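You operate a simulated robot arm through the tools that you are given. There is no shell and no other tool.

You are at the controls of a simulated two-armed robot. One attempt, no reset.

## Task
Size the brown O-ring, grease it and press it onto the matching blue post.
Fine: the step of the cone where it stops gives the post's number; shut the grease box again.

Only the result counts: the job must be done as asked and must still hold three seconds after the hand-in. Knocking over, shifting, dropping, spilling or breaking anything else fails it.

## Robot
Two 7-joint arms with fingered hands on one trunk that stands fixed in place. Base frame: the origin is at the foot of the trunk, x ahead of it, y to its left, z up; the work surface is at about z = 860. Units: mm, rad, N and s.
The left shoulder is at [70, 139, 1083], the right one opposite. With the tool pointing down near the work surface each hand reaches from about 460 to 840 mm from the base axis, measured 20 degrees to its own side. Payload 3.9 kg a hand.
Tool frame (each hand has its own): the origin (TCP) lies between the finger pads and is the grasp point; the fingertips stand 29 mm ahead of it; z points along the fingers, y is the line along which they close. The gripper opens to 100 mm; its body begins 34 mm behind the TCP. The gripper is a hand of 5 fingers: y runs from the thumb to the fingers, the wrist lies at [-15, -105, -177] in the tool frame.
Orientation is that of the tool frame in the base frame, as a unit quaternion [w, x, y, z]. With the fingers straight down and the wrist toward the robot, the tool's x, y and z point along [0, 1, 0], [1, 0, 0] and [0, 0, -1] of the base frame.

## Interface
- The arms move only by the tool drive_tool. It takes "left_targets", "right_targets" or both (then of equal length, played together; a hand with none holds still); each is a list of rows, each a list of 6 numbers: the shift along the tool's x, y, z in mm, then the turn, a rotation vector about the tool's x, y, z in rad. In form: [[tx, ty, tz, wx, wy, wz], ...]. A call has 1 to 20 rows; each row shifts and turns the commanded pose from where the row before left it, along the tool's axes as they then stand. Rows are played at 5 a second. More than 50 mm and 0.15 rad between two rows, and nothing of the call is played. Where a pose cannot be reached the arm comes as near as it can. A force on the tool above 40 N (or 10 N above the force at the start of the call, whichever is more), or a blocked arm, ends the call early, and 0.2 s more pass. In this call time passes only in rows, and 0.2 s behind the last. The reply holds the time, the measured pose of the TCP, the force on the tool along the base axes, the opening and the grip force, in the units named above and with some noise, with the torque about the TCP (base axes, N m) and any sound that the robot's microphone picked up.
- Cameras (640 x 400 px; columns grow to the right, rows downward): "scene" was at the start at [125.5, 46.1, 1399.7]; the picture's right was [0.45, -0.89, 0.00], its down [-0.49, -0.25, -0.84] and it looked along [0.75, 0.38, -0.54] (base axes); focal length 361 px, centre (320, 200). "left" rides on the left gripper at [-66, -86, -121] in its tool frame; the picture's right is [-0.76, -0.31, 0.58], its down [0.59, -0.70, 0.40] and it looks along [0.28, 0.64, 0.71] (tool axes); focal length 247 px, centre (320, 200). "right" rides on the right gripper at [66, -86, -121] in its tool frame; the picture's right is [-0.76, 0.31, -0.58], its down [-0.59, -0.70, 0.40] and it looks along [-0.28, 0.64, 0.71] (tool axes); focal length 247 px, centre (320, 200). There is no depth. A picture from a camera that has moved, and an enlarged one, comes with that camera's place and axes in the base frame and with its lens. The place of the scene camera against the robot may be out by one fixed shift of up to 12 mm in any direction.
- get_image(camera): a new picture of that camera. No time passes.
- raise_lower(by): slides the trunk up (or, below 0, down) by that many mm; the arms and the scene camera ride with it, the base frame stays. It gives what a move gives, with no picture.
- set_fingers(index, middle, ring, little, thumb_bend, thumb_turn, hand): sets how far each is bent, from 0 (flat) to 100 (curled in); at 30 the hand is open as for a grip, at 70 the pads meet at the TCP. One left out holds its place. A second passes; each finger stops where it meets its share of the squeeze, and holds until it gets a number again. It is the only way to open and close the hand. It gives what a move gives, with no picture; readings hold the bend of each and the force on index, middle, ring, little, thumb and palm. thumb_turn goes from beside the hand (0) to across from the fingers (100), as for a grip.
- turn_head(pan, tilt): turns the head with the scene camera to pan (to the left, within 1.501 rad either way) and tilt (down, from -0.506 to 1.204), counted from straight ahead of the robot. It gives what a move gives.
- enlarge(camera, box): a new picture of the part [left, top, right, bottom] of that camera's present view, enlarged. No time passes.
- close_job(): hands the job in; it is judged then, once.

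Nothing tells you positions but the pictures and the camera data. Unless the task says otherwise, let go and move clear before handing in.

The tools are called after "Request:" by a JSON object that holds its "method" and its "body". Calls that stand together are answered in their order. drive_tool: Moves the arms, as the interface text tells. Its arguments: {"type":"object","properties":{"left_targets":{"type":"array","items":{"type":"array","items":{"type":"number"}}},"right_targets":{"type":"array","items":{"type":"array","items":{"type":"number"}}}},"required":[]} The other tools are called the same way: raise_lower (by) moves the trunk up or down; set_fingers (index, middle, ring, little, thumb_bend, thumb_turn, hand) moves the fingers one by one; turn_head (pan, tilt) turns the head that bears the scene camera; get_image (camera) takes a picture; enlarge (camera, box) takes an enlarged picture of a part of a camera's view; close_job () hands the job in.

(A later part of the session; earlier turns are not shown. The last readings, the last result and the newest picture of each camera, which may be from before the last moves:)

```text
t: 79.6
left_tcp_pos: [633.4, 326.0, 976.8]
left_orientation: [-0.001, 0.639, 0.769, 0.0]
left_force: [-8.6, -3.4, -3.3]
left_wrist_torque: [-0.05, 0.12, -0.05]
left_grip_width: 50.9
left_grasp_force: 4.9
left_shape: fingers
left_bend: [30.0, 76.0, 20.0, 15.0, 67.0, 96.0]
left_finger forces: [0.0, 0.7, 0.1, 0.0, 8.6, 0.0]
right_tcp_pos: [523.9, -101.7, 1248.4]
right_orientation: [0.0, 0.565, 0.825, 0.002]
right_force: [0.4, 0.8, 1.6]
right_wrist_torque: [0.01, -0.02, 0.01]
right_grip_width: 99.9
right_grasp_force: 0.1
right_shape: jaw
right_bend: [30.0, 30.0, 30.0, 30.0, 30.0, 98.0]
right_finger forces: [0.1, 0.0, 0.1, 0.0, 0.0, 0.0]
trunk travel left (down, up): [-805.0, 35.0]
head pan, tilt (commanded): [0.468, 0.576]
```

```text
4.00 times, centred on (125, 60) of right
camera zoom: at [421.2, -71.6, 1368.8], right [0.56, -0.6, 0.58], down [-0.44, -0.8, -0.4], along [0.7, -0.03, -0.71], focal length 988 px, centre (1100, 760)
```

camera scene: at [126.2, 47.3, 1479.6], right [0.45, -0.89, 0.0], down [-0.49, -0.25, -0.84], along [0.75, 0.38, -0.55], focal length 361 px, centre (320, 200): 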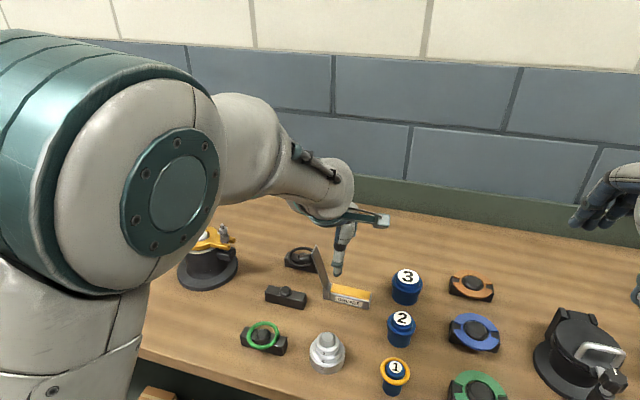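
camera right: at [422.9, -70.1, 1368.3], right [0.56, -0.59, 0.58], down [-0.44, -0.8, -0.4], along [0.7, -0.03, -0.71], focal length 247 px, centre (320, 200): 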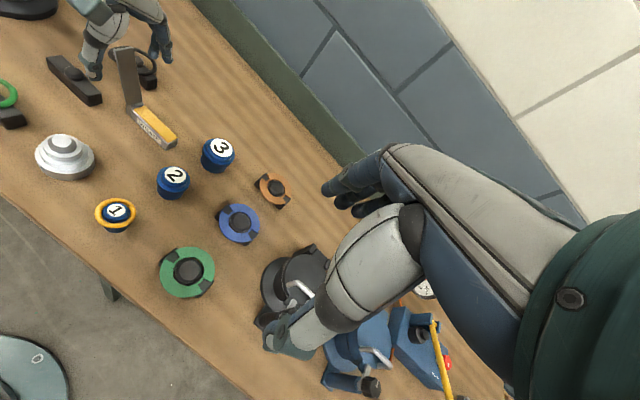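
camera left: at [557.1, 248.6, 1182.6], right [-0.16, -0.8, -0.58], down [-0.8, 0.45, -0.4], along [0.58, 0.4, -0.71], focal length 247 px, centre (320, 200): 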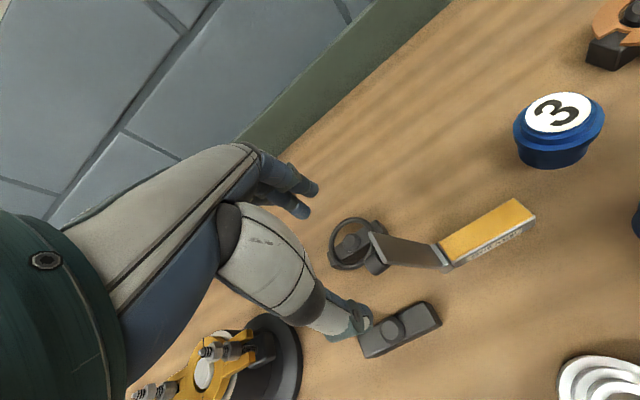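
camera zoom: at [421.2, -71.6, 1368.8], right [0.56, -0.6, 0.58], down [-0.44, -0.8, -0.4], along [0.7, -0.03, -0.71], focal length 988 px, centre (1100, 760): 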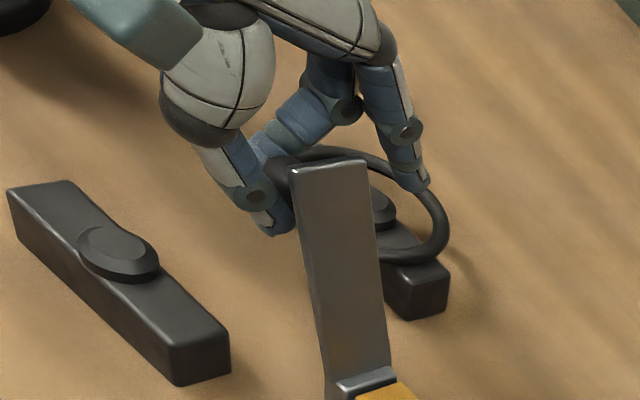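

The middle finger slipped past the knob's end and the thumb is now pushing the lid sideways, so I let go again at once.

Request:
{"method": "set_fingers", "body": {"hand": "left", "middle": 50, "thumb_bend": 48}}

Request:
{"method": "enlarge", "body": {"camera": "left", "box": [260, 150, 430, 310]}}

Request:
{"method": "enlarge", "body": {"camera": "right", "box": [80, 10, 190, 150]}}

Request:
{"method": "enlarge", "body": {"camera": "scene", "box": [270, 210, 390, 320]}}

```text
t: 80.6
left_tcp_pos: [634.6, 327.1, 977.9]
left_orientation: [0.0, 0.639, 0.769, 0.001]
left_force: [-0.5, 0.6, -0.2]
left_wrist_torque: [0.01, -0.01, 0.02]
left_grip_width: 76.4
left_grasp_force: 0.1
left_shape: fingers
left_bend: [30.0, 50.0, 20.0, 15.0, 48.0, 97.0]
left_finger forces: [0.1, 0.1, 0.0, 0.0, 0.0, 0.0]
right_tcp_pos: [527.2, -101.1, 1248.3]
right_orientation: [0.0, 0.565, 0.825, 0.001]
right_force: [0.1, -0.3, -0.3]
right_wrist_torque: [0.02, -0.02, 0.0]
right_grip_width: 99.7
right_grasp_force: 0.0
right_shape: jaw
right_bend: [30.0, 30.0, 30.0, 30.0, 30.0, 98.0]
right_finger forces: [0.0, 0.0, 0.0, 0.1, 0.0, 0.0]
trunk travel left (down, up): [-805.0, 35.0]
head pan, tilt (commanded): [0.468, 0.576]
```

```text
2.50 times, centred on (345, 230) of left
camera zoom: at [563.0, 245.8, 1096.4], right [-0.16, -0.8, -0.58], down [-0.8, 0.45, -0.4], along [0.58, 0.4, -0.71], focal length 617 px, centre (258, 125)
```

zoom: 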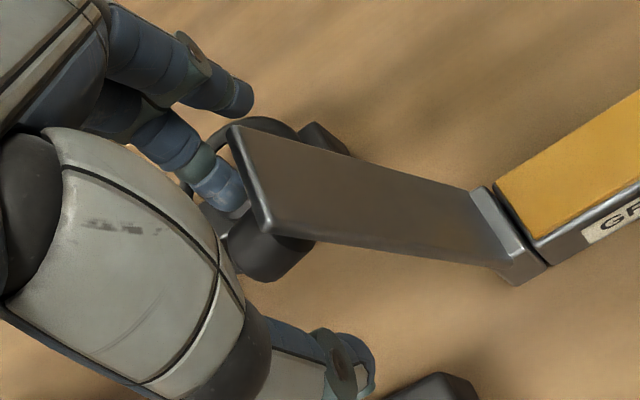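

```text
2.86 times, centred on (135, 80) of right
camera zoom: at [422.3, -71.2, 1368.5], right [0.56, -0.6, 0.58], down [-0.44, -0.8, -0.4], along [0.7, -0.03, -0.71], focal length 706 px, centre (849, 543)
```

zoom: 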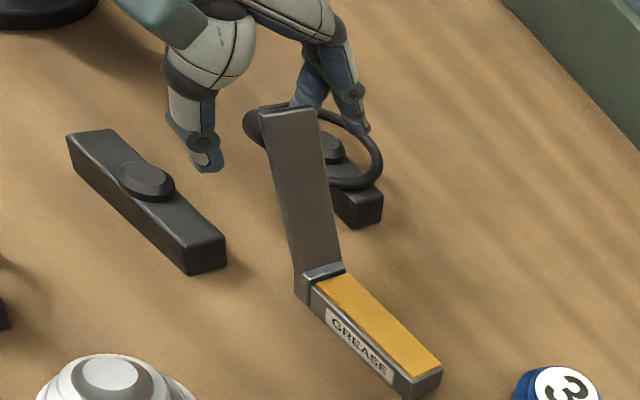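

```text
3.64 times, centred on (330, 265) of scene
camera zoom: at [125.5, 46.1, 1479.7], right [0.45, -0.89, 0.0], down [-0.49, -0.25, -0.84], along [0.75, 0.38, -0.54], focal length 1313 px, centre (284, -36)
```

zoom: 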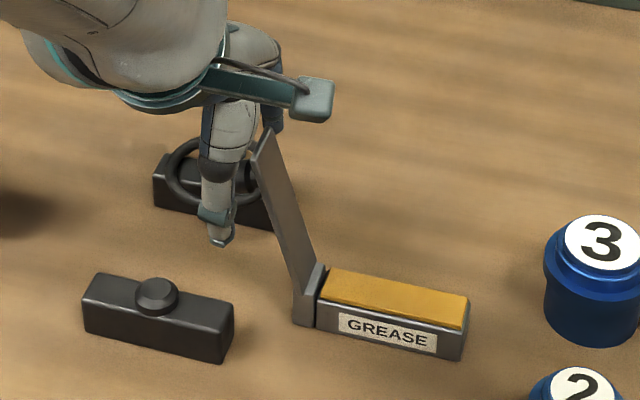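

The lid sprang back to its resting position and the box hasn't moved. This time I shift 2 mm right and use index and middle together against the thumb.

Request:
{"method": "drive_tool", "body": {"left_targets": [[-2, 0, 0, 0, 0, 0], [0, 0, 0, 0, 0, 0]]}}

Request:
{"method": "set_fingers", "body": {"hand": "left", "index": 58, "middle": 60, "thumb_bend": 60}}

Request:
{"method": "enlarge", "body": {"camera": "left", "box": [260, 150, 430, 310]}}

Request:
{"method": "enlarge", "body": {"camera": "right", "box": [80, 10, 170, 110]}}

```text
t: 81.2
left_tcp_pos: [636.6, 324.1, 976.4]
left_orientation: [0.0, 0.639, 0.769, 0.0]
left_force: [0.1, 1.1, 0.1]
left_wrist_torque: [0.01, 0.01, -0.01]
left_grip_width: 76.3
left_grasp_force: 0.1
left_shape: fingers
left_bend: [30.0, 50.0, 20.0, 15.0, 48.0, 97.0]
left_finger forces: [0.1, 0.0, 0.0, 0.0, 0.0, 0.0]
right_tcp_pos: [526.8, -101.4, 1249.1]
right_orientation: [0.0, 0.565, 0.825, 0.0]
right_force: [0.7, -0.2, -0.7]
right_wrist_torque: [0.01, 0.03, -0.05]
right_grip_width: 99.5
right_grasp_force: 0.0
right_shape: jaw
right_bend: [30.0, 30.0, 30.0, 30.0, 30.0, 98.0]
right_finger forces: [0.0, 0.1, 0.1, 0.1, 0.0, 0.0]
trunk travel left (down, up): [-805.0, 35.0]
head pan, tilt (commanded): [0.468, 0.576]
```

```text
t: 82.2
left_tcp_pos: [636.8, 325.4, 976.9]
left_orientation: [0.0, 0.639, 0.769, 0.0]
left_force: [-0.1, 0.5, 0.7]
left_wrist_torque: [0.0, -0.01, 0.01]
left_grip_width: 29.8
left_grasp_force: 0.1
left_shape: fingers
left_bend: [57.0, 60.0, 20.0, 15.0, 60.0, 97.0]
left_finger forces: [0.1, 0.0, 0.1, 0.1, 0.0, 0.0]
right_tcp_pos: [524.9, -101.2, 1248.1]
right_orientation: [0.0, 0.565, 0.825, 0.001]
right_force: [0.7, 0.0, -0.4]
right_wrist_torque: [-0.01, 0.0, 0.02]
right_grip_width: 99.8
right_grasp_force: 0.0
right_shape: jaw
right_bend: [30.0, 30.0, 30.0, 30.0, 30.0, 98.0]
right_finger forces: [0.0, 0.0, 0.0, 0.0, 0.1, 0.1]
trunk travel left (down, up): [-805.0, 35.0]
head pan, tilt (commanded): [0.468, 0.576]
```

```text
2.50 times, centred on (345, 230) of left
camera zoom: at [564.0, 244.2, 1097.1], right [-0.16, -0.8, -0.58], down [-0.8, 0.45, -0.4], along [0.58, 0.4, -0.71], focal length 617 px, centre (258, 125)
```

zoom: 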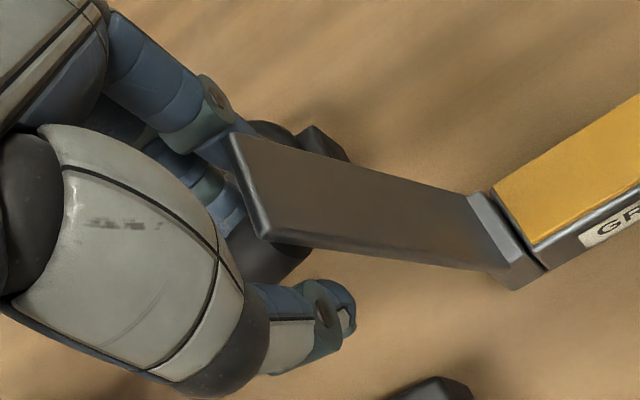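

```text
4.00 times, centred on (125, 60) of right
camera zoom: at [422.3, -71.2, 1368.5], right [0.56, -0.6, 0.58], down [-0.44, -0.8, -0.4], along [0.7, -0.03, -0.71], focal length 988 px, centre (1100, 760)
```

zoom: 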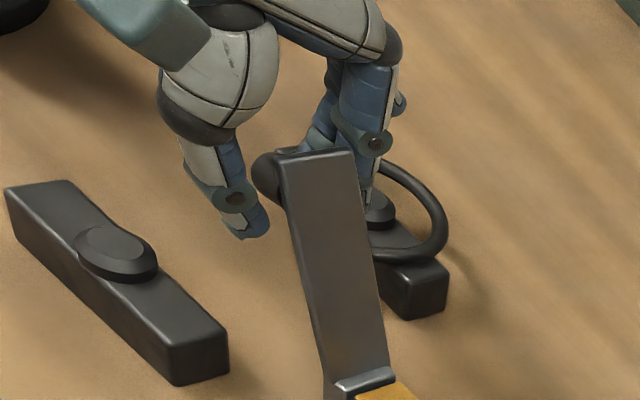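

Index and middle are both behind the knob now. I close further.

Request:
{"method": "set_fingers", "body": {"hand": "left", "index": 64, "middle": 66, "thumb_bend": 66}}

Request:
{"method": "enlarge", "body": {"camera": "left", "box": [260, 150, 430, 310]}}

Request:
{"method": "enlarge", "body": {"camera": "right", "box": [80, 10, 170, 110]}}

```text
t: 83.2
left_tcp_pos: [637.1, 325.0, 976.7]
left_orientation: [0.0, 0.639, 0.769, 0.0]
left_force: [2.2, 1.4, -0.4]
left_wrist_torque: [-0.03, 0.01, 0.06]
left_grip_width: 16.2
left_grasp_force: 1.9
left_shape: fingers
left_bend: [63.0, 65.0, 20.0, 15.0, 65.0, 97.0]
left_finger forces: [2.3, 0.5, 0.1, 0.0, 0.5, 0.0]
right_tcp_pos: [526.4, -102.3, 1247.2]
right_orientation: [0.0, 0.564, 0.826, 0.0]
right_force: [1.2, 1.7, -0.5]
right_wrist_torque: [0.02, -0.02, 0.0]
right_grip_width: 99.7
right_grasp_force: 0.1
right_shape: jaw
right_bend: [30.0, 30.0, 30.0, 30.0, 30.0, 98.0]
right_finger forces: [0.0, 0.0, 0.0, 0.0, 0.0, 0.0]
trunk travel left (down, up): [-805.0, 35.0]
head pan, tilt (commanded): [0.468, 0.576]
```

```text
2.50 times, centred on (345, 230) of left
camera zoom: at [564.5, 244.4, 1096.9], right [-0.16, -0.8, -0.58], down [-0.8, 0.45, -0.4], along [0.58, 0.4, -0.71], focal length 617 px, centre (258, 125)
```

zoom: 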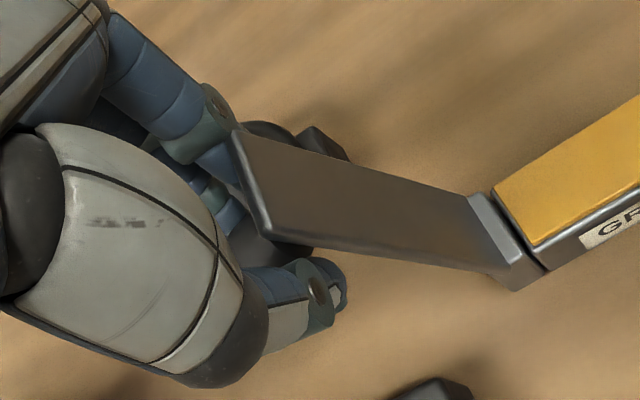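

```text
4.00 times, centred on (125, 60) of right
camera zoom: at [422.9, -71.1, 1368.3], right [0.56, -0.6, 0.58], down [-0.44, -0.8, -0.4], along [0.7, -0.03, -0.71], focal length 988 px, centre (1100, 760)
```

zoom: 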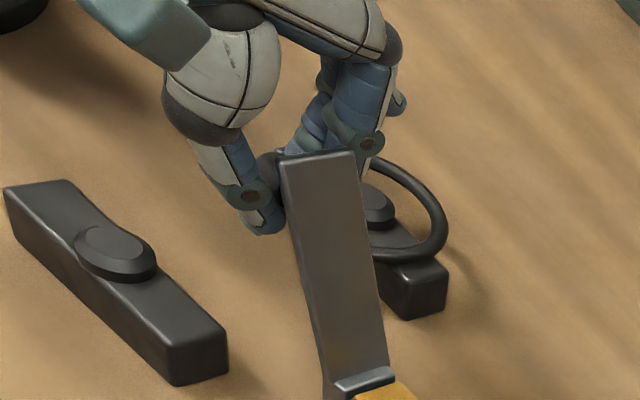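

Contact on all three fingers. A little more thumb to balance it, then I start the closing arc.

Request:
{"method": "set_fingers", "body": {"hand": "left", "thumb_bend": 70, "middle": 67}}

Request:
{"method": "drive_tool", "body": {"left_targets": [[-4, 0, -1.8, 0, 0, 0], [-4, 0, -1.5, 0, 0, 0], [0, 0, 0, 0, 0, 0]]}}

Request:
{"method": "enlarge", "body": {"camera": "left", "box": [260, 150, 430, 310]}}

Request:
{"method": "enlarge", "body": {"camera": "scene", "box": [270, 210, 390, 320]}}

Request:
{"method": "enlarge", "body": {"camera": "right", "box": [80, 10, 170, 110]}}

```text
t: 84.2
left_tcp_pos: [636.3, 325.6, 976.9]
left_orientation: [0.0, 0.639, 0.769, 0.0]
left_force: [1.0, -0.1, 0.1]
left_wrist_torque: [-0.03, 0.07, 0.04]
left_grip_width: 15.0
left_grasp_force: 3.0
left_shape: fingers
left_bend: [62.0, 66.0, 20.0, 15.0, 68.0, 97.0]
left_finger forces: [2.0, 0.7, 0.0, 0.0, 2.5, 0.0]
right_tcp_pos: [527.3, -102.4, 1248.8]
right_orientation: [0.001, 0.564, 0.826, 0.001]
right_force: [0.8, 0.4, 0.4]
right_wrist_torque: [0.0, 0.01, 0.01]
right_grip_width: 99.9
right_grasp_force: 0.0
right_shape: jaw
right_bend: [30.0, 30.0, 30.0, 30.0, 30.0, 98.0]
right_finger forces: [0.0, 0.0, 0.0, 0.0, 0.0, 0.0]
trunk travel left (down, up): [-805.0, 35.0]
head pan, tilt (commanded): [0.468, 0.576]
```

```text
t: 85.0
left_tcp_pos: [638.0, 317.7, 979.2]
left_orientation: [0.0, 0.639, 0.769, -0.001]
left_force: [-1.5, 0.5, 1.1]
left_wrist_torque: [0.0, 0.02, -0.02]
left_grip_width: 13.5
left_grasp_force: 1.3
left_shape: fingers
left_bend: [63.0, 66.0, 20.0, 15.0, 68.0, 97.0]
left_finger forces: [0.8, 0.7, 0.0, 0.0, 1.9, 0.0]
right_tcp_pos: [526.0, -101.5, 1247.9]
right_orientation: [0.001, 0.565, 0.825, 0.0]
right_force: [-0.9, 0.8, 0.3]
right_wrist_torque: [0.02, -0.01, 0.0]
right_grip_width: 99.6
right_grasp_force: 0.1
right_shape: jaw
right_bend: [30.0, 30.0, 30.0, 30.0, 30.0, 98.0]
right_finger forces: [0.0, 0.0, 0.0, 0.0, 0.0, 0.0]
trunk travel left (down, up): [-805.0, 35.0]
head pan, tilt (commanded): [0.468, 0.576]
```

```text
2.50 times, centred on (345, 230) of left
camera zoom: at [565.0, 236.5, 1099.6], right [-0.16, -0.8, -0.58], down [-0.8, 0.45, -0.4], along [0.58, 0.4, -0.71], focal length 617 px, centre (258, 125)
```

zoom: 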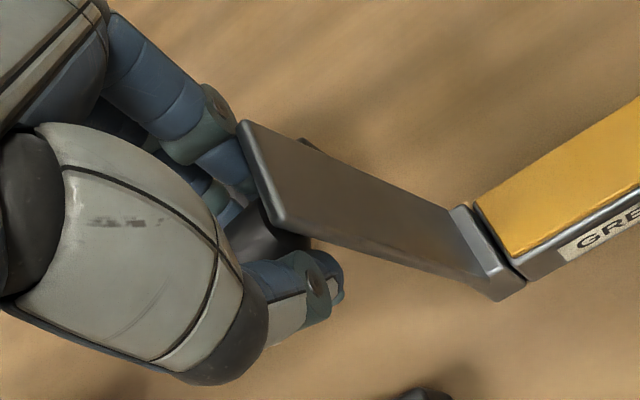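

```text
3.64 times, centred on (330, 265) of scene
camera zoom: at [125.2, 46.3, 1479.7], right [0.45, -0.89, 0.0], down [-0.49, -0.25, -0.84], along [0.75, 0.38, -0.54], focal length 1313 px, centre (284, -36)
```

zoom: 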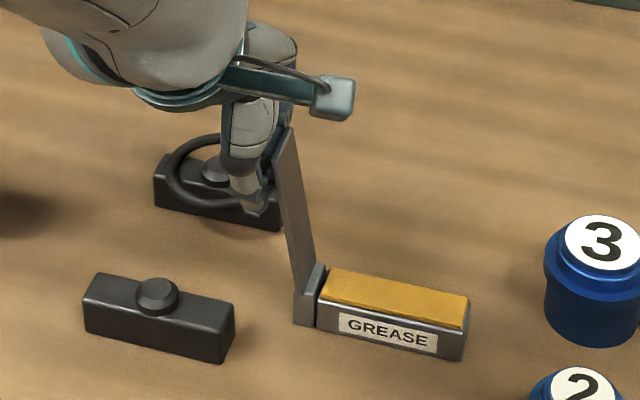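

```text
4.00 times, centred on (125, 60) of right
camera zoom: at [422.0, -71.0, 1368.6], right [0.56, -0.6, 0.58], down [-0.44, -0.8, -0.4], along [0.7, -0.03, -0.71], focal length 988 px, centre (1100, 760)
```

zoom: 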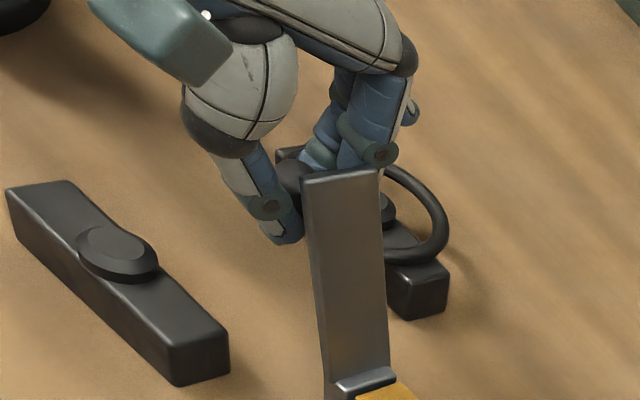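

The lid follows the hand. Continuing the closing arc past vertical, slowly.

Request:
{"method": "drive_tool", "body": {"left_targets": [[-8.3, 0, -3.3, 0, 0, 0], [-8.7, 0, -2.5, 0, 0, 0], [-8.8, 0, -1.6, 0, 0, 0]]}}

Request:
{"method": "enlarge", "body": {"camera": "left", "box": [260, 150, 430, 310]}}

Request:
{"method": "enlarge", "body": {"camera": "scene", "box": [270, 210, 390, 320]}}

```text
t: 85.8
left_tcp_pos: [640.9, 290.5, 985.7]
left_orientation: [0.0, 0.639, 0.769, -0.001]
left_force: [-1.4, 0.3, -2.8]
left_wrist_torque: [0.04, 0.05, 0.02]
left_grip_width: 14.0
left_grasp_force: 1.8
left_shape: fingers
left_bend: [63.0, 67.0, 20.0, 15.0, 68.0, 97.0]
left_finger forces: [0.9, 0.1, 0.0, 0.0, 3.0, 0.1]
right_tcp_pos: [525.6, -101.3, 1247.2]
right_orientation: [0.0, 0.565, 0.825, 0.001]
right_force: [0.0, 0.4, 0.3]
right_wrist_torque: [0.01, 0.03, 0.03]
right_grip_width: 99.8
right_grasp_force: 0.1
right_shape: jaw
right_bend: [30.0, 30.0, 30.0, 30.0, 30.0, 98.0]
right_finger forces: [0.0, 0.0, 0.0, 0.1, 0.0, 0.0]
trunk travel left (down, up): [-805.0, 35.0]
head pan, tilt (commanded): [0.468, 0.576]
```

```text
2.50 times, centred on (345, 230) of left
camera zoom: at [569.8, 210.5, 1106.7], right [-0.16, -0.8, -0.58], down [-0.8, 0.45, -0.4], along [0.58, 0.4, -0.71], focal length 617 px, centre (258, 125)
```

zoom: 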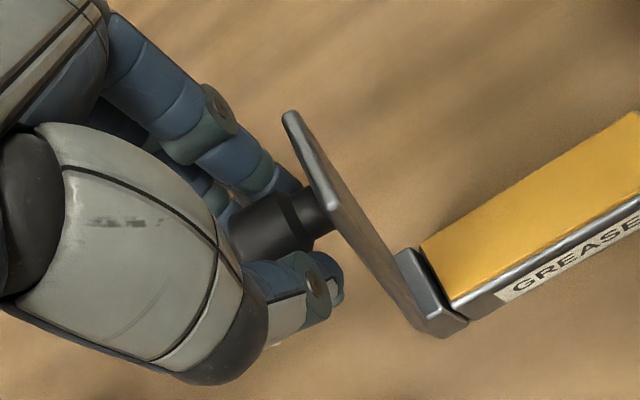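

```text
3.64 times, centred on (330, 265) of scene
camera zoom: at [125.7, 45.9, 1479.6], right [0.45, -0.89, 0.0], down [-0.49, -0.25, -0.84], along [0.75, 0.38, -0.54], focal length 1313 px, centre (284, -36)
```

zoom: 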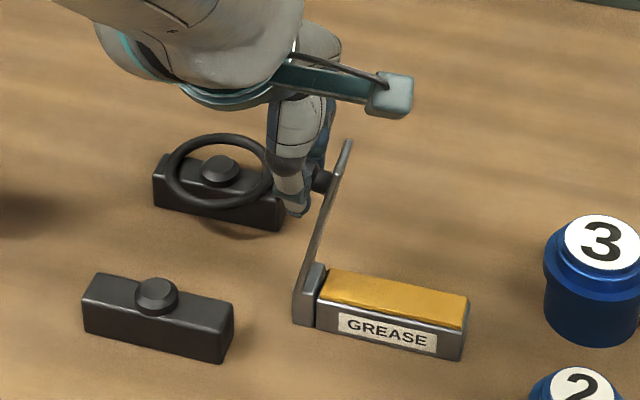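

The lid has passed vertical (about 80°) and is held. I tighten the grip slightly and continue.

Request:
{"method": "set_fingers", "body": {"hand": "left", "index": 67, "middle": 70, "thumb_bend": 73}}

Request:
{"method": "drive_tool", "body": {"left_targets": [[-9, 0, -0.6, 0, 0, 0], [-8.9, 0, 0.3, 0, 0, 0], [-8.9, 0, 1.3, 0, 0, 0]]}}

Request:
{"method": "enlarge", "body": {"camera": "left", "box": [260, 150, 430, 310]}}

Request:
{"method": "enlarge", "body": {"camera": "scene", "box": [290, 210, 390, 310]}}

```text
t: 86.8
left_tcp_pos: [642.1, 291.3, 984.7]
left_orientation: [-0.001, 0.639, 0.769, -0.001]
left_force: [-0.5, -1.0, -3.1]
left_wrist_torque: [0.01, 0.02, -0.03]
left_grip_width: 12.6
left_grasp_force: 5.0
left_shape: fingers
left_bend: [64.0, 69.0, 20.0, 15.0, 68.0, 97.0]
left_finger forces: [2.8, 1.1, 0.0, 0.0, 6.2, 0.0]
right_tcp_pos: [527.0, -101.5, 1247.5]
right_orientation: [0.001, 0.565, 0.825, 0.001]
right_force: [0.4, 1.1, -0.5]
right_wrist_torque: [-0.02, 0.01, -0.01]
right_grip_width: 99.8
right_grasp_force: 0.0
right_shape: jaw
right_bend: [30.0, 30.0, 30.0, 30.0, 30.0, 98.0]
right_finger forces: [0.1, 0.0, 0.0, 0.0, 0.0, 0.1]
trunk travel left (down, up): [-805.0, 35.0]
head pan, tilt (commanded): [0.468, 0.576]
```

```text
t: 87.6
left_tcp_pos: [647.2, 264.9, 984.3]
left_orientation: [-0.001, 0.639, 0.769, -0.002]
left_force: [-2.9, 2.6, -9.1]
left_wrist_torque: [0.17, 0.04, 0.0]
left_grip_width: 14.0
left_grasp_force: 5.9
left_shape: fingers
left_bend: [64.0, 69.0, 20.0, 15.0, 67.0, 98.0]
left_finger forces: [2.6, 0.8, 0.0, 0.0, 7.6, 0.1]
right_tcp_pos: [527.0, -99.9, 1248.8]
right_orientation: [0.001, 0.565, 0.825, 0.0]
right_force: [-1.2, 0.8, 0.3]
right_wrist_torque: [-0.01, -0.05, 0.01]
right_grip_width: 99.8
right_grasp_force: 0.1
right_shape: jaw
right_bend: [30.0, 30.0, 30.0, 30.0, 30.0, 98.0]
right_finger forces: [0.1, 0.0, 0.0, 0.0, 0.0, 0.1]
trunk travel left (down, up): [-805.0, 35.0]
head pan, tilt (commanded): [0.468, 0.576]
```

```text
2.50 times, centred on (345, 230) of left
camera zoom: at [575.3, 184.7, 1105.5], right [-0.16, -0.8, -0.58], down [-0.8, 0.45, -0.4], along [0.58, 0.4, -0.72], focal length 617 px, centre (258, 125)
```

zoom: 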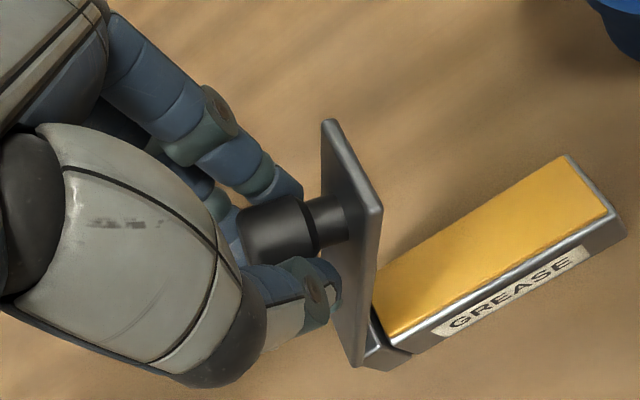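

```text
4.00 times, centred on (340, 260) of scene
camera zoom: at [126.8, 47.2, 1479.5], right [0.45, -0.89, 0.0], down [-0.49, -0.25, -0.84], along [0.75, 0.38, -0.55], focal length 1444 px, centre (240, -40)
```

zoom: 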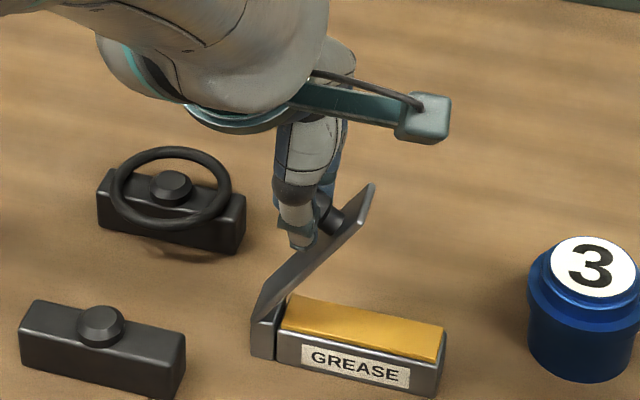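

Slight tension (−9 N vertically) shows the hand is a bit high relative to the arc. I lower a few mm to relax and continue along the arc.

Request:
{"method": "drive_tool", "body": {"left_targets": [[-1, 0, 2, 0, 0, 0], [-1, 0, 2, 0, 0, 0], [0, 0, 0, 0, 0, 0]]}}

Request:
{"method": "enlarge", "body": {"camera": "left", "box": [260, 150, 430, 310]}}

Request:
{"method": "enlarge", "body": {"camera": "scene", "box": [290, 210, 390, 310]}}

```text
t: 88.4
left_tcp_pos: [647.6, 262.9, 982.9]
left_orientation: [0.001, 0.639, 0.769, 0.0]
left_force: [-4.9, -0.3, -0.6]
left_wrist_torque: [0.04, 0.08, -0.06]
left_grip_width: 13.4
left_grasp_force: 4.1
left_shape: fingers
left_bend: [65.0, 70.0, 20.0, 15.0, 67.0, 98.0]
left_finger forces: [1.9, 0.0, 0.0, 0.0, 6.7, 0.1]
right_tcp_pos: [525.8, -101.3, 1248.9]
right_orientation: [0.001, 0.565, 0.825, 0.0]
right_force: [0.6, -0.9, 0.1]
right_wrist_torque: [-0.03, -0.01, -0.01]
right_grip_width: 99.8
right_grasp_force: 0.1
right_shape: jaw
right_bend: [30.0, 30.0, 30.0, 30.0, 30.0, 98.0]
right_finger forces: [0.0, 0.0, 0.0, 0.1, 0.1, 0.0]
trunk travel left (down, up): [-805.0, 35.0]
head pan, tilt (commanded): [0.468, 0.576]
```

```text
2.50 times, centred on (345, 230) of left
camera zoom: at [576.0, 182.8, 1102.9], right [-0.16, -0.8, -0.58], down [-0.8, 0.45, -0.4], along [0.58, 0.4, -0.71], focal length 617 px, centre (258, 125)
```

zoom: 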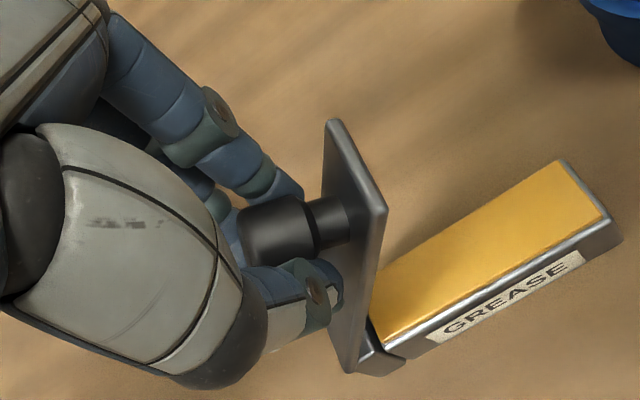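

```text
4.00 times, centred on (340, 260) of scene
camera zoom: at [124.7, 46.4, 1479.8], right [0.45, -0.89, 0.0], down [-0.49, -0.25, -0.84], along [0.75, 0.38, -0.54], focal length 1444 px, centre (240, -40)
```

zoom: 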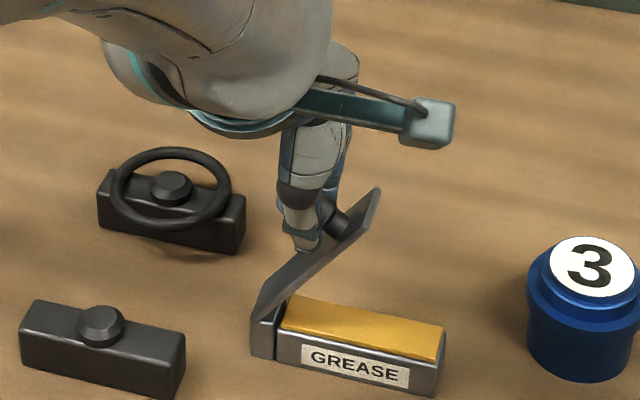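

Tension is gone and the lid is at about 50°. Continuing down the arc.

Request:
{"method": "drive_tool", "body": {"left_targets": [[-4, 0, 2.2, 0, 0, 0], [-4, 0, 2.4, 0, 0, 0], [-3.8, 0, 2.6, 0, 0, 0], [-3.8, 0, 2.8, 0, 0, 0]]}}

Request:
{"method": "enlarge", "body": {"camera": "left", "box": [260, 150, 430, 310]}}

Request:
{"method": "enlarge", "body": {"camera": "scene", "box": [290, 210, 390, 310]}}

```text
t: 89.4
left_tcp_pos: [648.8, 248.3, 972.9]
left_orientation: [0.001, 0.639, 0.769, 0.0]
left_force: [-2.4, -0.6, -0.3]
left_wrist_torque: [-0.01, 0.05, 0.0]
left_grip_width: 12.6
left_grasp_force: 4.1
left_shape: fingers
left_bend: [64.0, 70.0, 20.0, 15.0, 68.0, 98.0]
left_finger forces: [3.1, 0.0, 0.0, 0.0, 5.2, 0.1]
right_tcp_pos: [526.5, -102.7, 1248.1]
right_orientation: [0.001, 0.565, 0.825, 0.0]
right_force: [-0.7, -0.7, 0.6]
right_wrist_torque: [-0.01, -0.01, 0.05]
right_grip_width: 100.0
right_grasp_force: 0.0
right_shape: jaw
right_bend: [30.0, 30.0, 30.0, 30.0, 30.0, 98.0]
right_finger forces: [0.1, 0.0, 0.2, 0.0, 0.0, 0.1]
trunk travel left (down, up): [-805.0, 35.0]
head pan, tilt (commanded): [0.468, 0.576]
```

```text
2.50 times, centred on (345, 230) of left
camera zoom: at [577.5, 167.3, 1093.1], right [-0.16, -0.8, -0.58], down [-0.8, 0.45, -0.4], along [0.58, 0.4, -0.71], focal length 617 px, centre (258, 125)
```

zoom: 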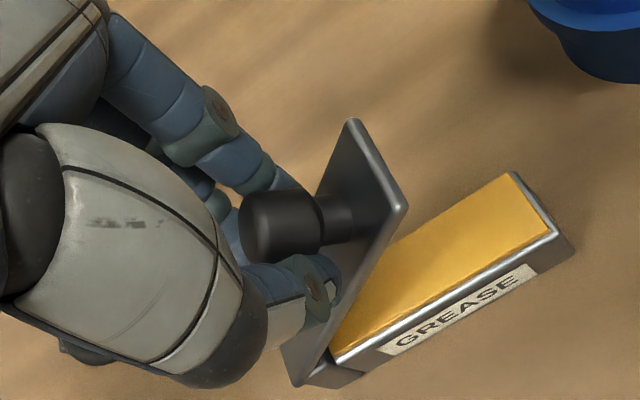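

```text
4.00 times, centred on (340, 260) of scene
camera zoom: at [125.1, 45.7, 1479.8], right [0.45, -0.89, 0.0], down [-0.49, -0.24, -0.84], along [0.75, 0.38, -0.54], focal length 1444 px, centre (240, -40)
```

zoom: 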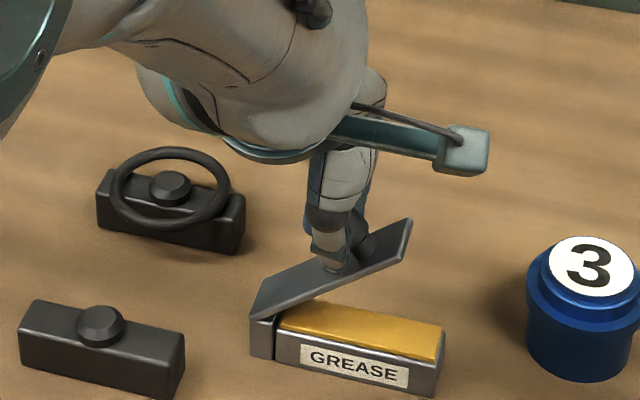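

About 35° left, low force. I continue down.

Request:
{"method": "drive_tool", "body": {"left_targets": [[-3.6, 0, 2.8, 0, 0, 0], [-3.5, 0, 2.8, 0, 0, 0], [-3.2, 0, 3.1, 0, 0, 0], [-3.2, 0, 3.2, 0, 0, 0]]}}

Request:
{"method": "enlarge", "body": {"camera": "left", "box": [260, 150, 430, 310]}}

Request:
{"method": "enlarge", "body": {"camera": "scene", "box": [300, 230, 380, 310]}}

```text
t: 90.4
left_tcp_pos: [652.3, 235.9, 961.2]
left_orientation: [0.0, 0.639, 0.77, 0.001]
left_force: [-4.6, -0.8, -0.7]
left_wrist_torque: [-0.01, 0.15, -0.06]
left_grip_width: 11.2
left_grasp_force: 3.3
left_shape: fingers
left_bend: [66.0, 70.0, 20.0, 15.0, 68.0, 98.0]
left_finger forces: [1.6, 0.0, 0.1, 0.0, 6.3, 0.0]
right_tcp_pos: [525.5, -101.7, 1249.2]
right_orientation: [0.001, 0.565, 0.825, 0.001]
right_force: [-1.0, -0.1, 0.8]
right_wrist_torque: [0.04, 0.0, 0.04]
right_grip_width: 100.0
right_grasp_force: 0.0
right_shape: jaw
right_bend: [30.0, 30.0, 30.0, 30.0, 30.0, 98.0]
right_finger forces: [0.0, 0.0, 0.0, 0.0, 0.0, 0.0]
trunk travel left (down, up): [-805.0, 35.0]
head pan, tilt (commanded): [0.468, 0.576]
```

```text
2.50 times, centred on (345, 230) of left
camera zoom: at [580.3, 154.9, 1080.9], right [-0.16, -0.8, -0.58], down [-0.8, 0.45, -0.4], along [0.58, 0.4, -0.71], focal length 617 px, centre (258, 125)
```

zoom: 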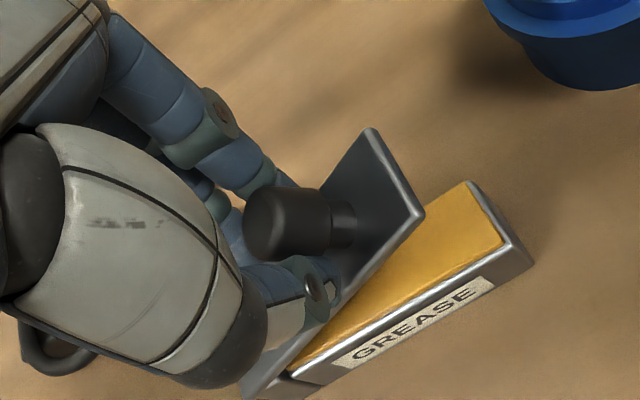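

```text
5.00 times, centred on (340, 270) of scene
camera zoom: at [124.5, 45.7, 1479.8], right [0.45, -0.89, 0.0], down [-0.49, -0.24, -0.84], along [0.75, 0.38, -0.54], focal length 1805 px, centre (220, -150)
```

zoom: 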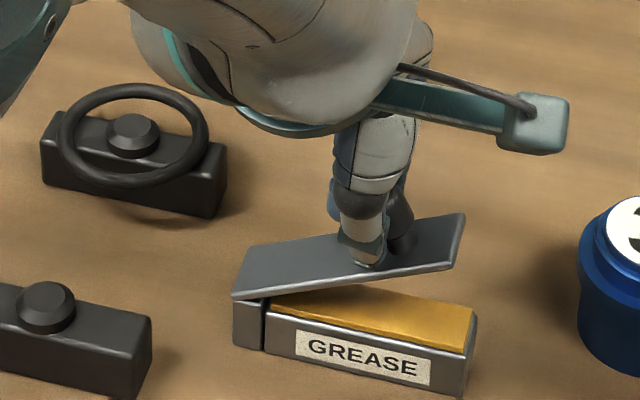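

Still controlled, lid at about 28°. Next portion.

Request:
{"method": "drive_tool", "body": {"left_targets": [[-3.2, 0, 3.2, 0, 0, 0], [-3.0, 0, 3.3, 0, 0, 0], [-2.9, 0, 3.5, 0, 0, 0], [-2.7, 0, 3.5, 0, 0, 0]]}}

Request:
{"method": "enlarge", "body": {"camera": "left", "box": [260, 150, 430, 310]}}

Request:
{"method": "enlarge", "body": {"camera": "scene", "box": [300, 230, 380, 310]}}

```text
t: 91.4
left_tcp_pos: [653.7, 224.8, 946.3]
left_orientation: [0.0, 0.638, 0.77, 0.0]
left_force: [-5.6, 2.1, -1.7]
left_wrist_torque: [0.09, 0.14, -0.03]
left_grip_width: 11.3
left_grasp_force: 4.3
left_shape: fingers
left_bend: [66.0, 70.0, 20.0, 15.0, 68.0, 99.0]
left_finger forces: [1.6, 0.1, 0.0, 0.0, 7.1, 0.1]
right_tcp_pos: [526.5, -101.1, 1248.3]
right_orientation: [0.001, 0.565, 0.825, 0.001]
right_force: [-0.1, -0.6, -0.4]
right_wrist_torque: [-0.03, 0.01, -0.05]
right_grip_width: 100.0
right_grasp_force: 0.1
right_shape: jaw
right_bend: [30.0, 30.0, 30.0, 30.0, 30.0, 98.0]
right_finger forces: [0.1, 0.0, 0.0, 0.0, 0.0, 0.1]
trunk travel left (down, up): [-805.0, 35.0]
head pan, tilt (commanded): [0.468, 0.576]
```

```text
2.50 times, centred on (345, 230) of left
camera zoom: at [582.3, 143.5, 1066.4], right [-0.16, -0.8, -0.58], down [-0.8, 0.45, -0.4], along [0.58, 0.4, -0.71], focal length 617 px, centre (258, 125)
```

zoom: 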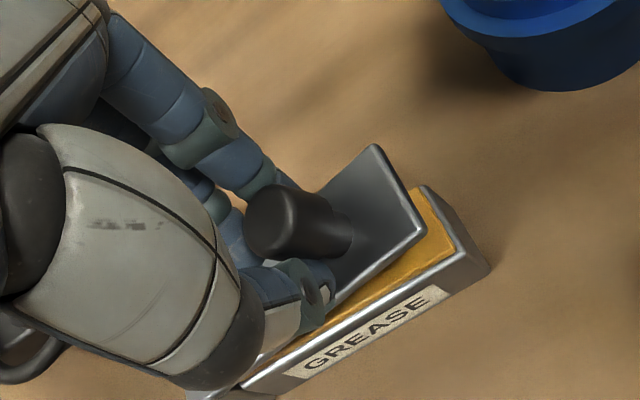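

```text
5.00 times, centred on (340, 270) of scene
camera zoom: at [124.9, 46.7, 1479.7], right [0.45, -0.89, 0.0], down [-0.49, -0.25, -0.84], along [0.75, 0.38, -0.54], focal length 1805 px, centre (220, -150)
```

zoom: 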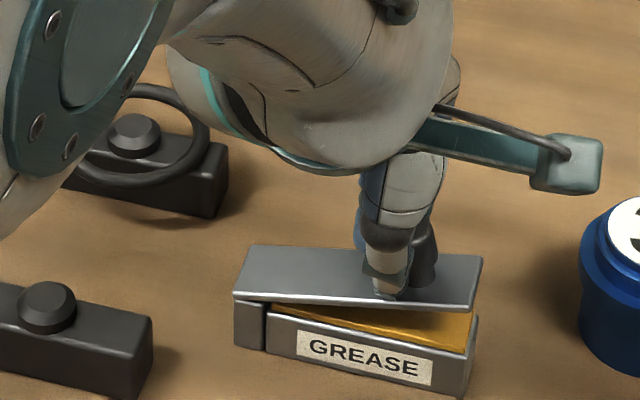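

About 12° left. Continuing gently.

Request:
{"method": "drive_tool", "body": {"left_targets": [[-2.1, 0, 3.5, 0, 0, 0], [-1.8, 0, 3.5, 0, 0, 0], [0, 0, 0, 0, 0, 0]]}}

Request:
{"method": "enlarge", "body": {"camera": "left", "box": [260, 150, 430, 310]}}

Request:
{"method": "enlarge", "body": {"camera": "scene", "box": [300, 230, 380, 310]}}

```text
t: 92.2
left_tcp_pos: [656.0, 219.8, 939.7]
left_orientation: [-0.001, 0.638, 0.77, 0.0]
left_force: [-5.5, 4.9, -0.7]
left_wrist_torque: [0.12, 0.17, -0.08]
left_grip_width: 11.8
left_grasp_force: 4.3
left_shape: fingers
left_bend: [66.0, 70.0, 20.0, 15.0, 68.0, 99.0]
left_finger forces: [1.4, 0.0, 0.1, 0.0, 7.6, 0.0]
right_tcp_pos: [525.3, -101.1, 1248.5]
right_orientation: [0.0, 0.566, 0.825, 0.001]
right_force: [0.7, -0.5, 0.4]
right_wrist_torque: [-0.01, -0.02, 0.02]
right_grip_width: 99.9
right_grasp_force: 0.1
right_shape: jaw
right_bend: [30.0, 30.0, 30.0, 30.0, 30.0, 98.0]
right_finger forces: [0.0, 0.0, 0.0, 0.0, 0.0, 0.0]
trunk travel left (down, up): [-805.0, 35.0]
head pan, tilt (commanded): [0.468, 0.576]
```

```text
2.50 times, centred on (345, 230) of left
camera zoom: at [583.1, 139.7, 1060.7], right [-0.16, -0.8, -0.58], down [-0.8, 0.45, -0.4], along [0.58, 0.4, -0.71], focal length 617 px, centre (258, 125)
```

zoom: 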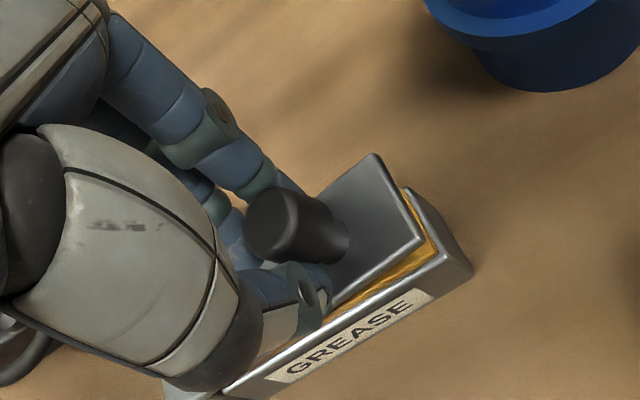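

```text
5.00 times, centred on (340, 270) of scene
camera zoom: at [124.5, 47.2, 1479.7], right [0.45, -0.89, 0.0], down [-0.49, -0.25, -0.84], along [0.75, 0.38, -0.54], focal length 1805 px, centre (220, -150)
```

zoom: 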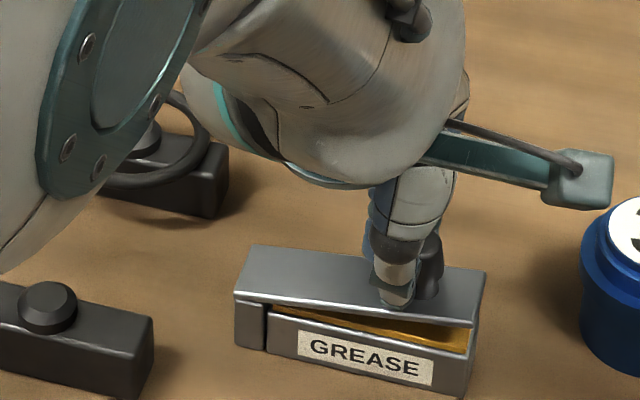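

Only about 7° remains, but some sideways force has built up. I lower straight down to finish and relax.

Request:
{"method": "drive_tool", "body": {"left_targets": [[1, -0.5, 2.5, 0, 0, 0], [0.5, -0.5, 2.5, 0, 0, 0], [0, 0, 0, 0, 0, 0]]}}

Request:
{"method": "enlarge", "body": {"camera": "left", "box": [260, 150, 430, 310]}}

Request:
{"method": "enlarge", "body": {"camera": "scene", "box": [300, 230, 380, 310]}}

```text
t: 93.0
left_tcp_pos: [653.6, 221.3, 935.2]
left_orientation: [-0.001, 0.639, 0.769, 0.0]
left_force: [-3.3, 2.1, -0.6]
left_wrist_torque: [0.05, 0.05, -0.02]
left_grip_width: 10.8
left_grasp_force: 3.8
left_shape: fingers
left_bend: [65.0, 70.0, 20.0, 15.0, 68.0, 99.0]
left_finger forces: [1.9, 0.0, 0.1, 0.1, 5.3, 0.0]
right_tcp_pos: [525.5, -99.7, 1248.5]
right_orientation: [0.001, 0.565, 0.825, 0.0]
right_force: [-0.9, 0.0, -0.7]
right_wrist_torque: [0.02, 0.02, 0.03]
right_grip_width: 99.9
right_grasp_force: 0.0
right_shape: jaw
right_bend: [30.0, 30.0, 30.0, 30.0, 30.0, 98.0]
right_finger forces: [0.1, 0.0, 0.0, 0.0, 0.0, 0.0]
trunk travel left (down, up): [-805.0, 35.0]
head pan, tilt (commanded): [0.468, 0.576]
```

```text
2.50 times, centred on (345, 230) of left
camera zoom: at [582.0, 140.0, 1055.7], right [-0.16, -0.8, -0.58], down [-0.8, 0.45, -0.4], along [0.58, 0.4, -0.71], focal length 617 px, centre (258, 125)
```

zoom: 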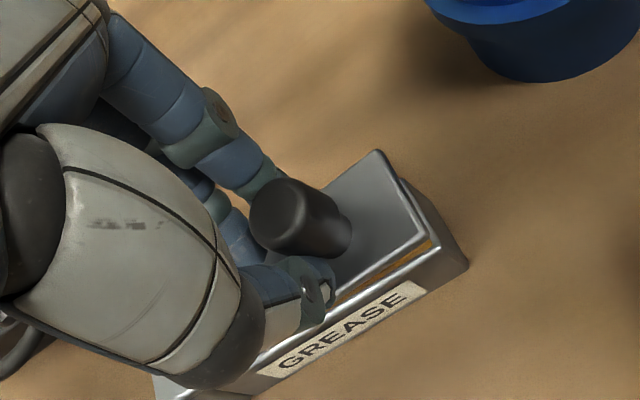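

```text
5.00 times, centred on (340, 270) of scene
camera zoom: at [124.9, 46.4, 1479.7], right [0.45, -0.89, 0.0], down [-0.49, -0.25, -0.84], along [0.75, 0.38, -0.54], focal length 1805 px, centre (220, -150)
```

zoom: 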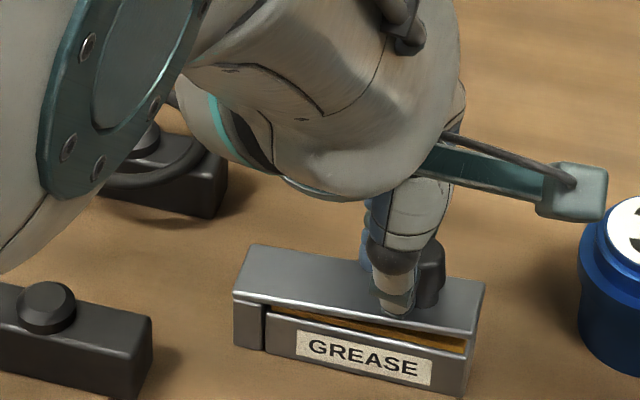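

Nearly shut, about 3°. One more small lowering, then I release.

Request:
{"method": "drive_tool", "body": {"left_targets": [[0.6, -0.4, 1.5, 0, 0, 0], [0.4, -0.3, 1.5, 0, 0, 0], [0, 0, 0, 0, 0, 0]]}}

Request:
{"method": "enlarge", "body": {"camera": "left", "box": [260, 150, 430, 310]}}

Request:
{"method": "enlarge", "body": {"camera": "scene", "box": [300, 230, 380, 310]}}

```text
t: 93.8
left_tcp_pos: [653.0, 221.0, 931.8]
left_orientation: [0.0, 0.639, 0.77, 0.0]
left_force: [-1.7, 0.0, 0.0]
left_wrist_torque: [0.03, 0.05, -0.03]
left_grip_width: 9.7
left_grasp_force: 3.4
left_shape: fingers
left_bend: [65.0, 70.0, 20.0, 15.0, 69.0, 98.0]
left_finger forces: [1.7, 0.0, 0.0, 0.1, 4.4, 0.0]
right_tcp_pos: [526.6, -101.6, 1249.0]
right_orientation: [0.0, 0.565, 0.825, 0.0]
right_force: [-0.1, -0.1, -1.0]
right_wrist_torque: [0.03, 0.02, 0.01]
right_grip_width: 99.6
right_grasp_force: 0.0
right_shape: jaw
right_bend: [30.0, 30.0, 30.0, 30.0, 30.0, 98.0]
right_finger forces: [0.0, 0.1, 0.0, 0.1, 0.0, 0.0]
trunk travel left (down, up): [-805.0, 35.0]
head pan, tilt (commanded): [0.468, 0.576]
```

```text
2.50 times, centred on (345, 230) of left
camera zoom: at [581.1, 141.1, 1052.3], right [-0.16, -0.8, -0.58], down [-0.8, 0.45, -0.4], along [0.58, 0.4, -0.71], focal length 617 px, centre (258, 125)
```

zoom: 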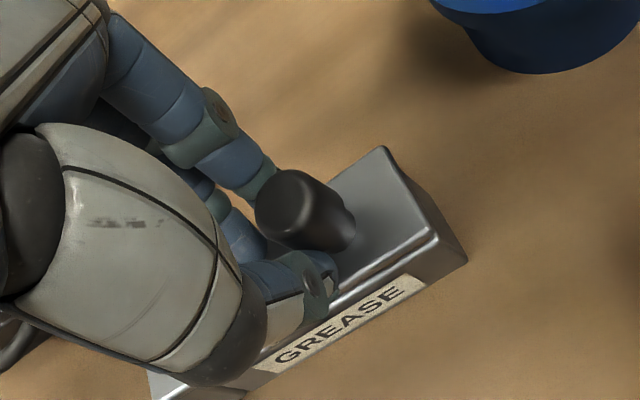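

```text
5.00 times, centred on (340, 270) of scene
camera zoom: at [125.0, 46.1, 1479.7], right [0.45, -0.89, 0.0], down [-0.49, -0.25, -0.84], along [0.75, 0.38, -0.54], focal length 1805 px, centre (220, -150)
```

zoom: 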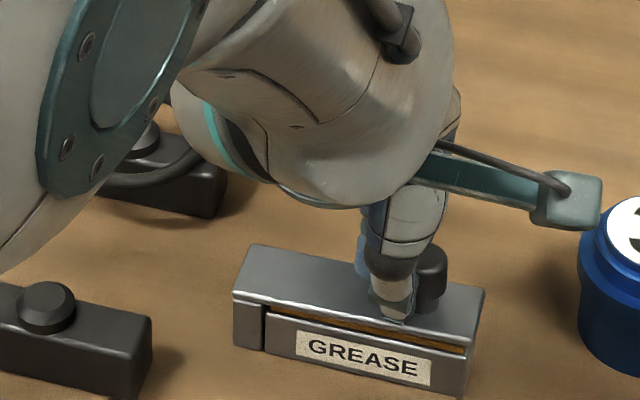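

The lid is essentially down. I open the fingers and check that it stays shut.

Request:
{"method": "set_fingers", "body": {"hand": "left", "index": 40, "middle": 42, "thumb_bend": 42}}

Request:
{"method": "enlarge", "body": {"camera": "left", "box": [260, 150, 430, 310]}}

Request:
{"method": "enlarge", "body": {"camera": "scene", "box": [300, 230, 380, 310]}}

```text
t: 94.8
left_tcp_pos: [654.6, 220.9, 931.9]
left_orientation: [0.0, 0.639, 0.77, 0.0]
left_force: [-0.5, -0.7, -0.3]
left_wrist_torque: [0.01, 0.05, 0.03]
left_grip_width: 71.9
left_grasp_force: 0.1
left_shape: fingers
left_bend: [40.0, 42.0, 20.0, 15.0, 42.0, 98.0]
left_finger forces: [0.1, 0.0, 0.0, 0.1, 0.0, 0.0]
right_tcp_pos: [526.8, -100.8, 1248.3]
right_orientation: [0.0, 0.566, 0.825, 0.0]
right_force: [0.5, -0.2, 0.5]
right_wrist_torque: [0.01, -0.01, 0.03]
right_grip_width: 99.7
right_grasp_force: 0.1
right_shape: jaw
right_bend: [30.0, 30.0, 30.0, 30.0, 30.0, 98.0]
right_finger forces: [0.0, 0.0, 0.1, 0.1, 0.0, 0.1]
trunk travel left (down, up): [-805.0, 35.0]
head pan, tilt (commanded): [0.468, 0.576]
```

```text
2.50 times, centred on (345, 230) of left
camera zoom: at [581.5, 141.1, 1052.2], right [-0.16, -0.8, -0.58], down [-0.8, 0.45, -0.4], along [0.58, 0.4, -0.71], focal length 617 px, centre (258, 125)
```

zoom: 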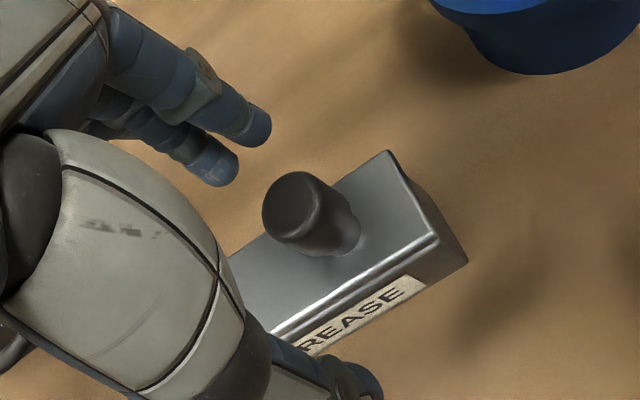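

```text
5.00 times, centred on (340, 270) of scene
camera zoom: at [125.5, 46.1, 1479.7], right [0.45, -0.89, 0.0], down [-0.49, -0.25, -0.84], along [0.75, 0.38, -0.54], focal length 1805 px, centre (220, -150)
```

zoom: 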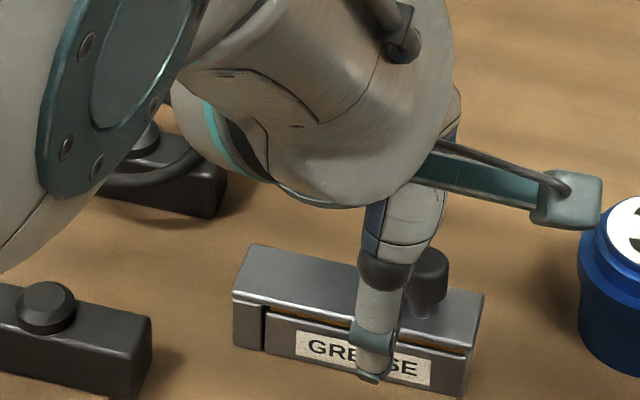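

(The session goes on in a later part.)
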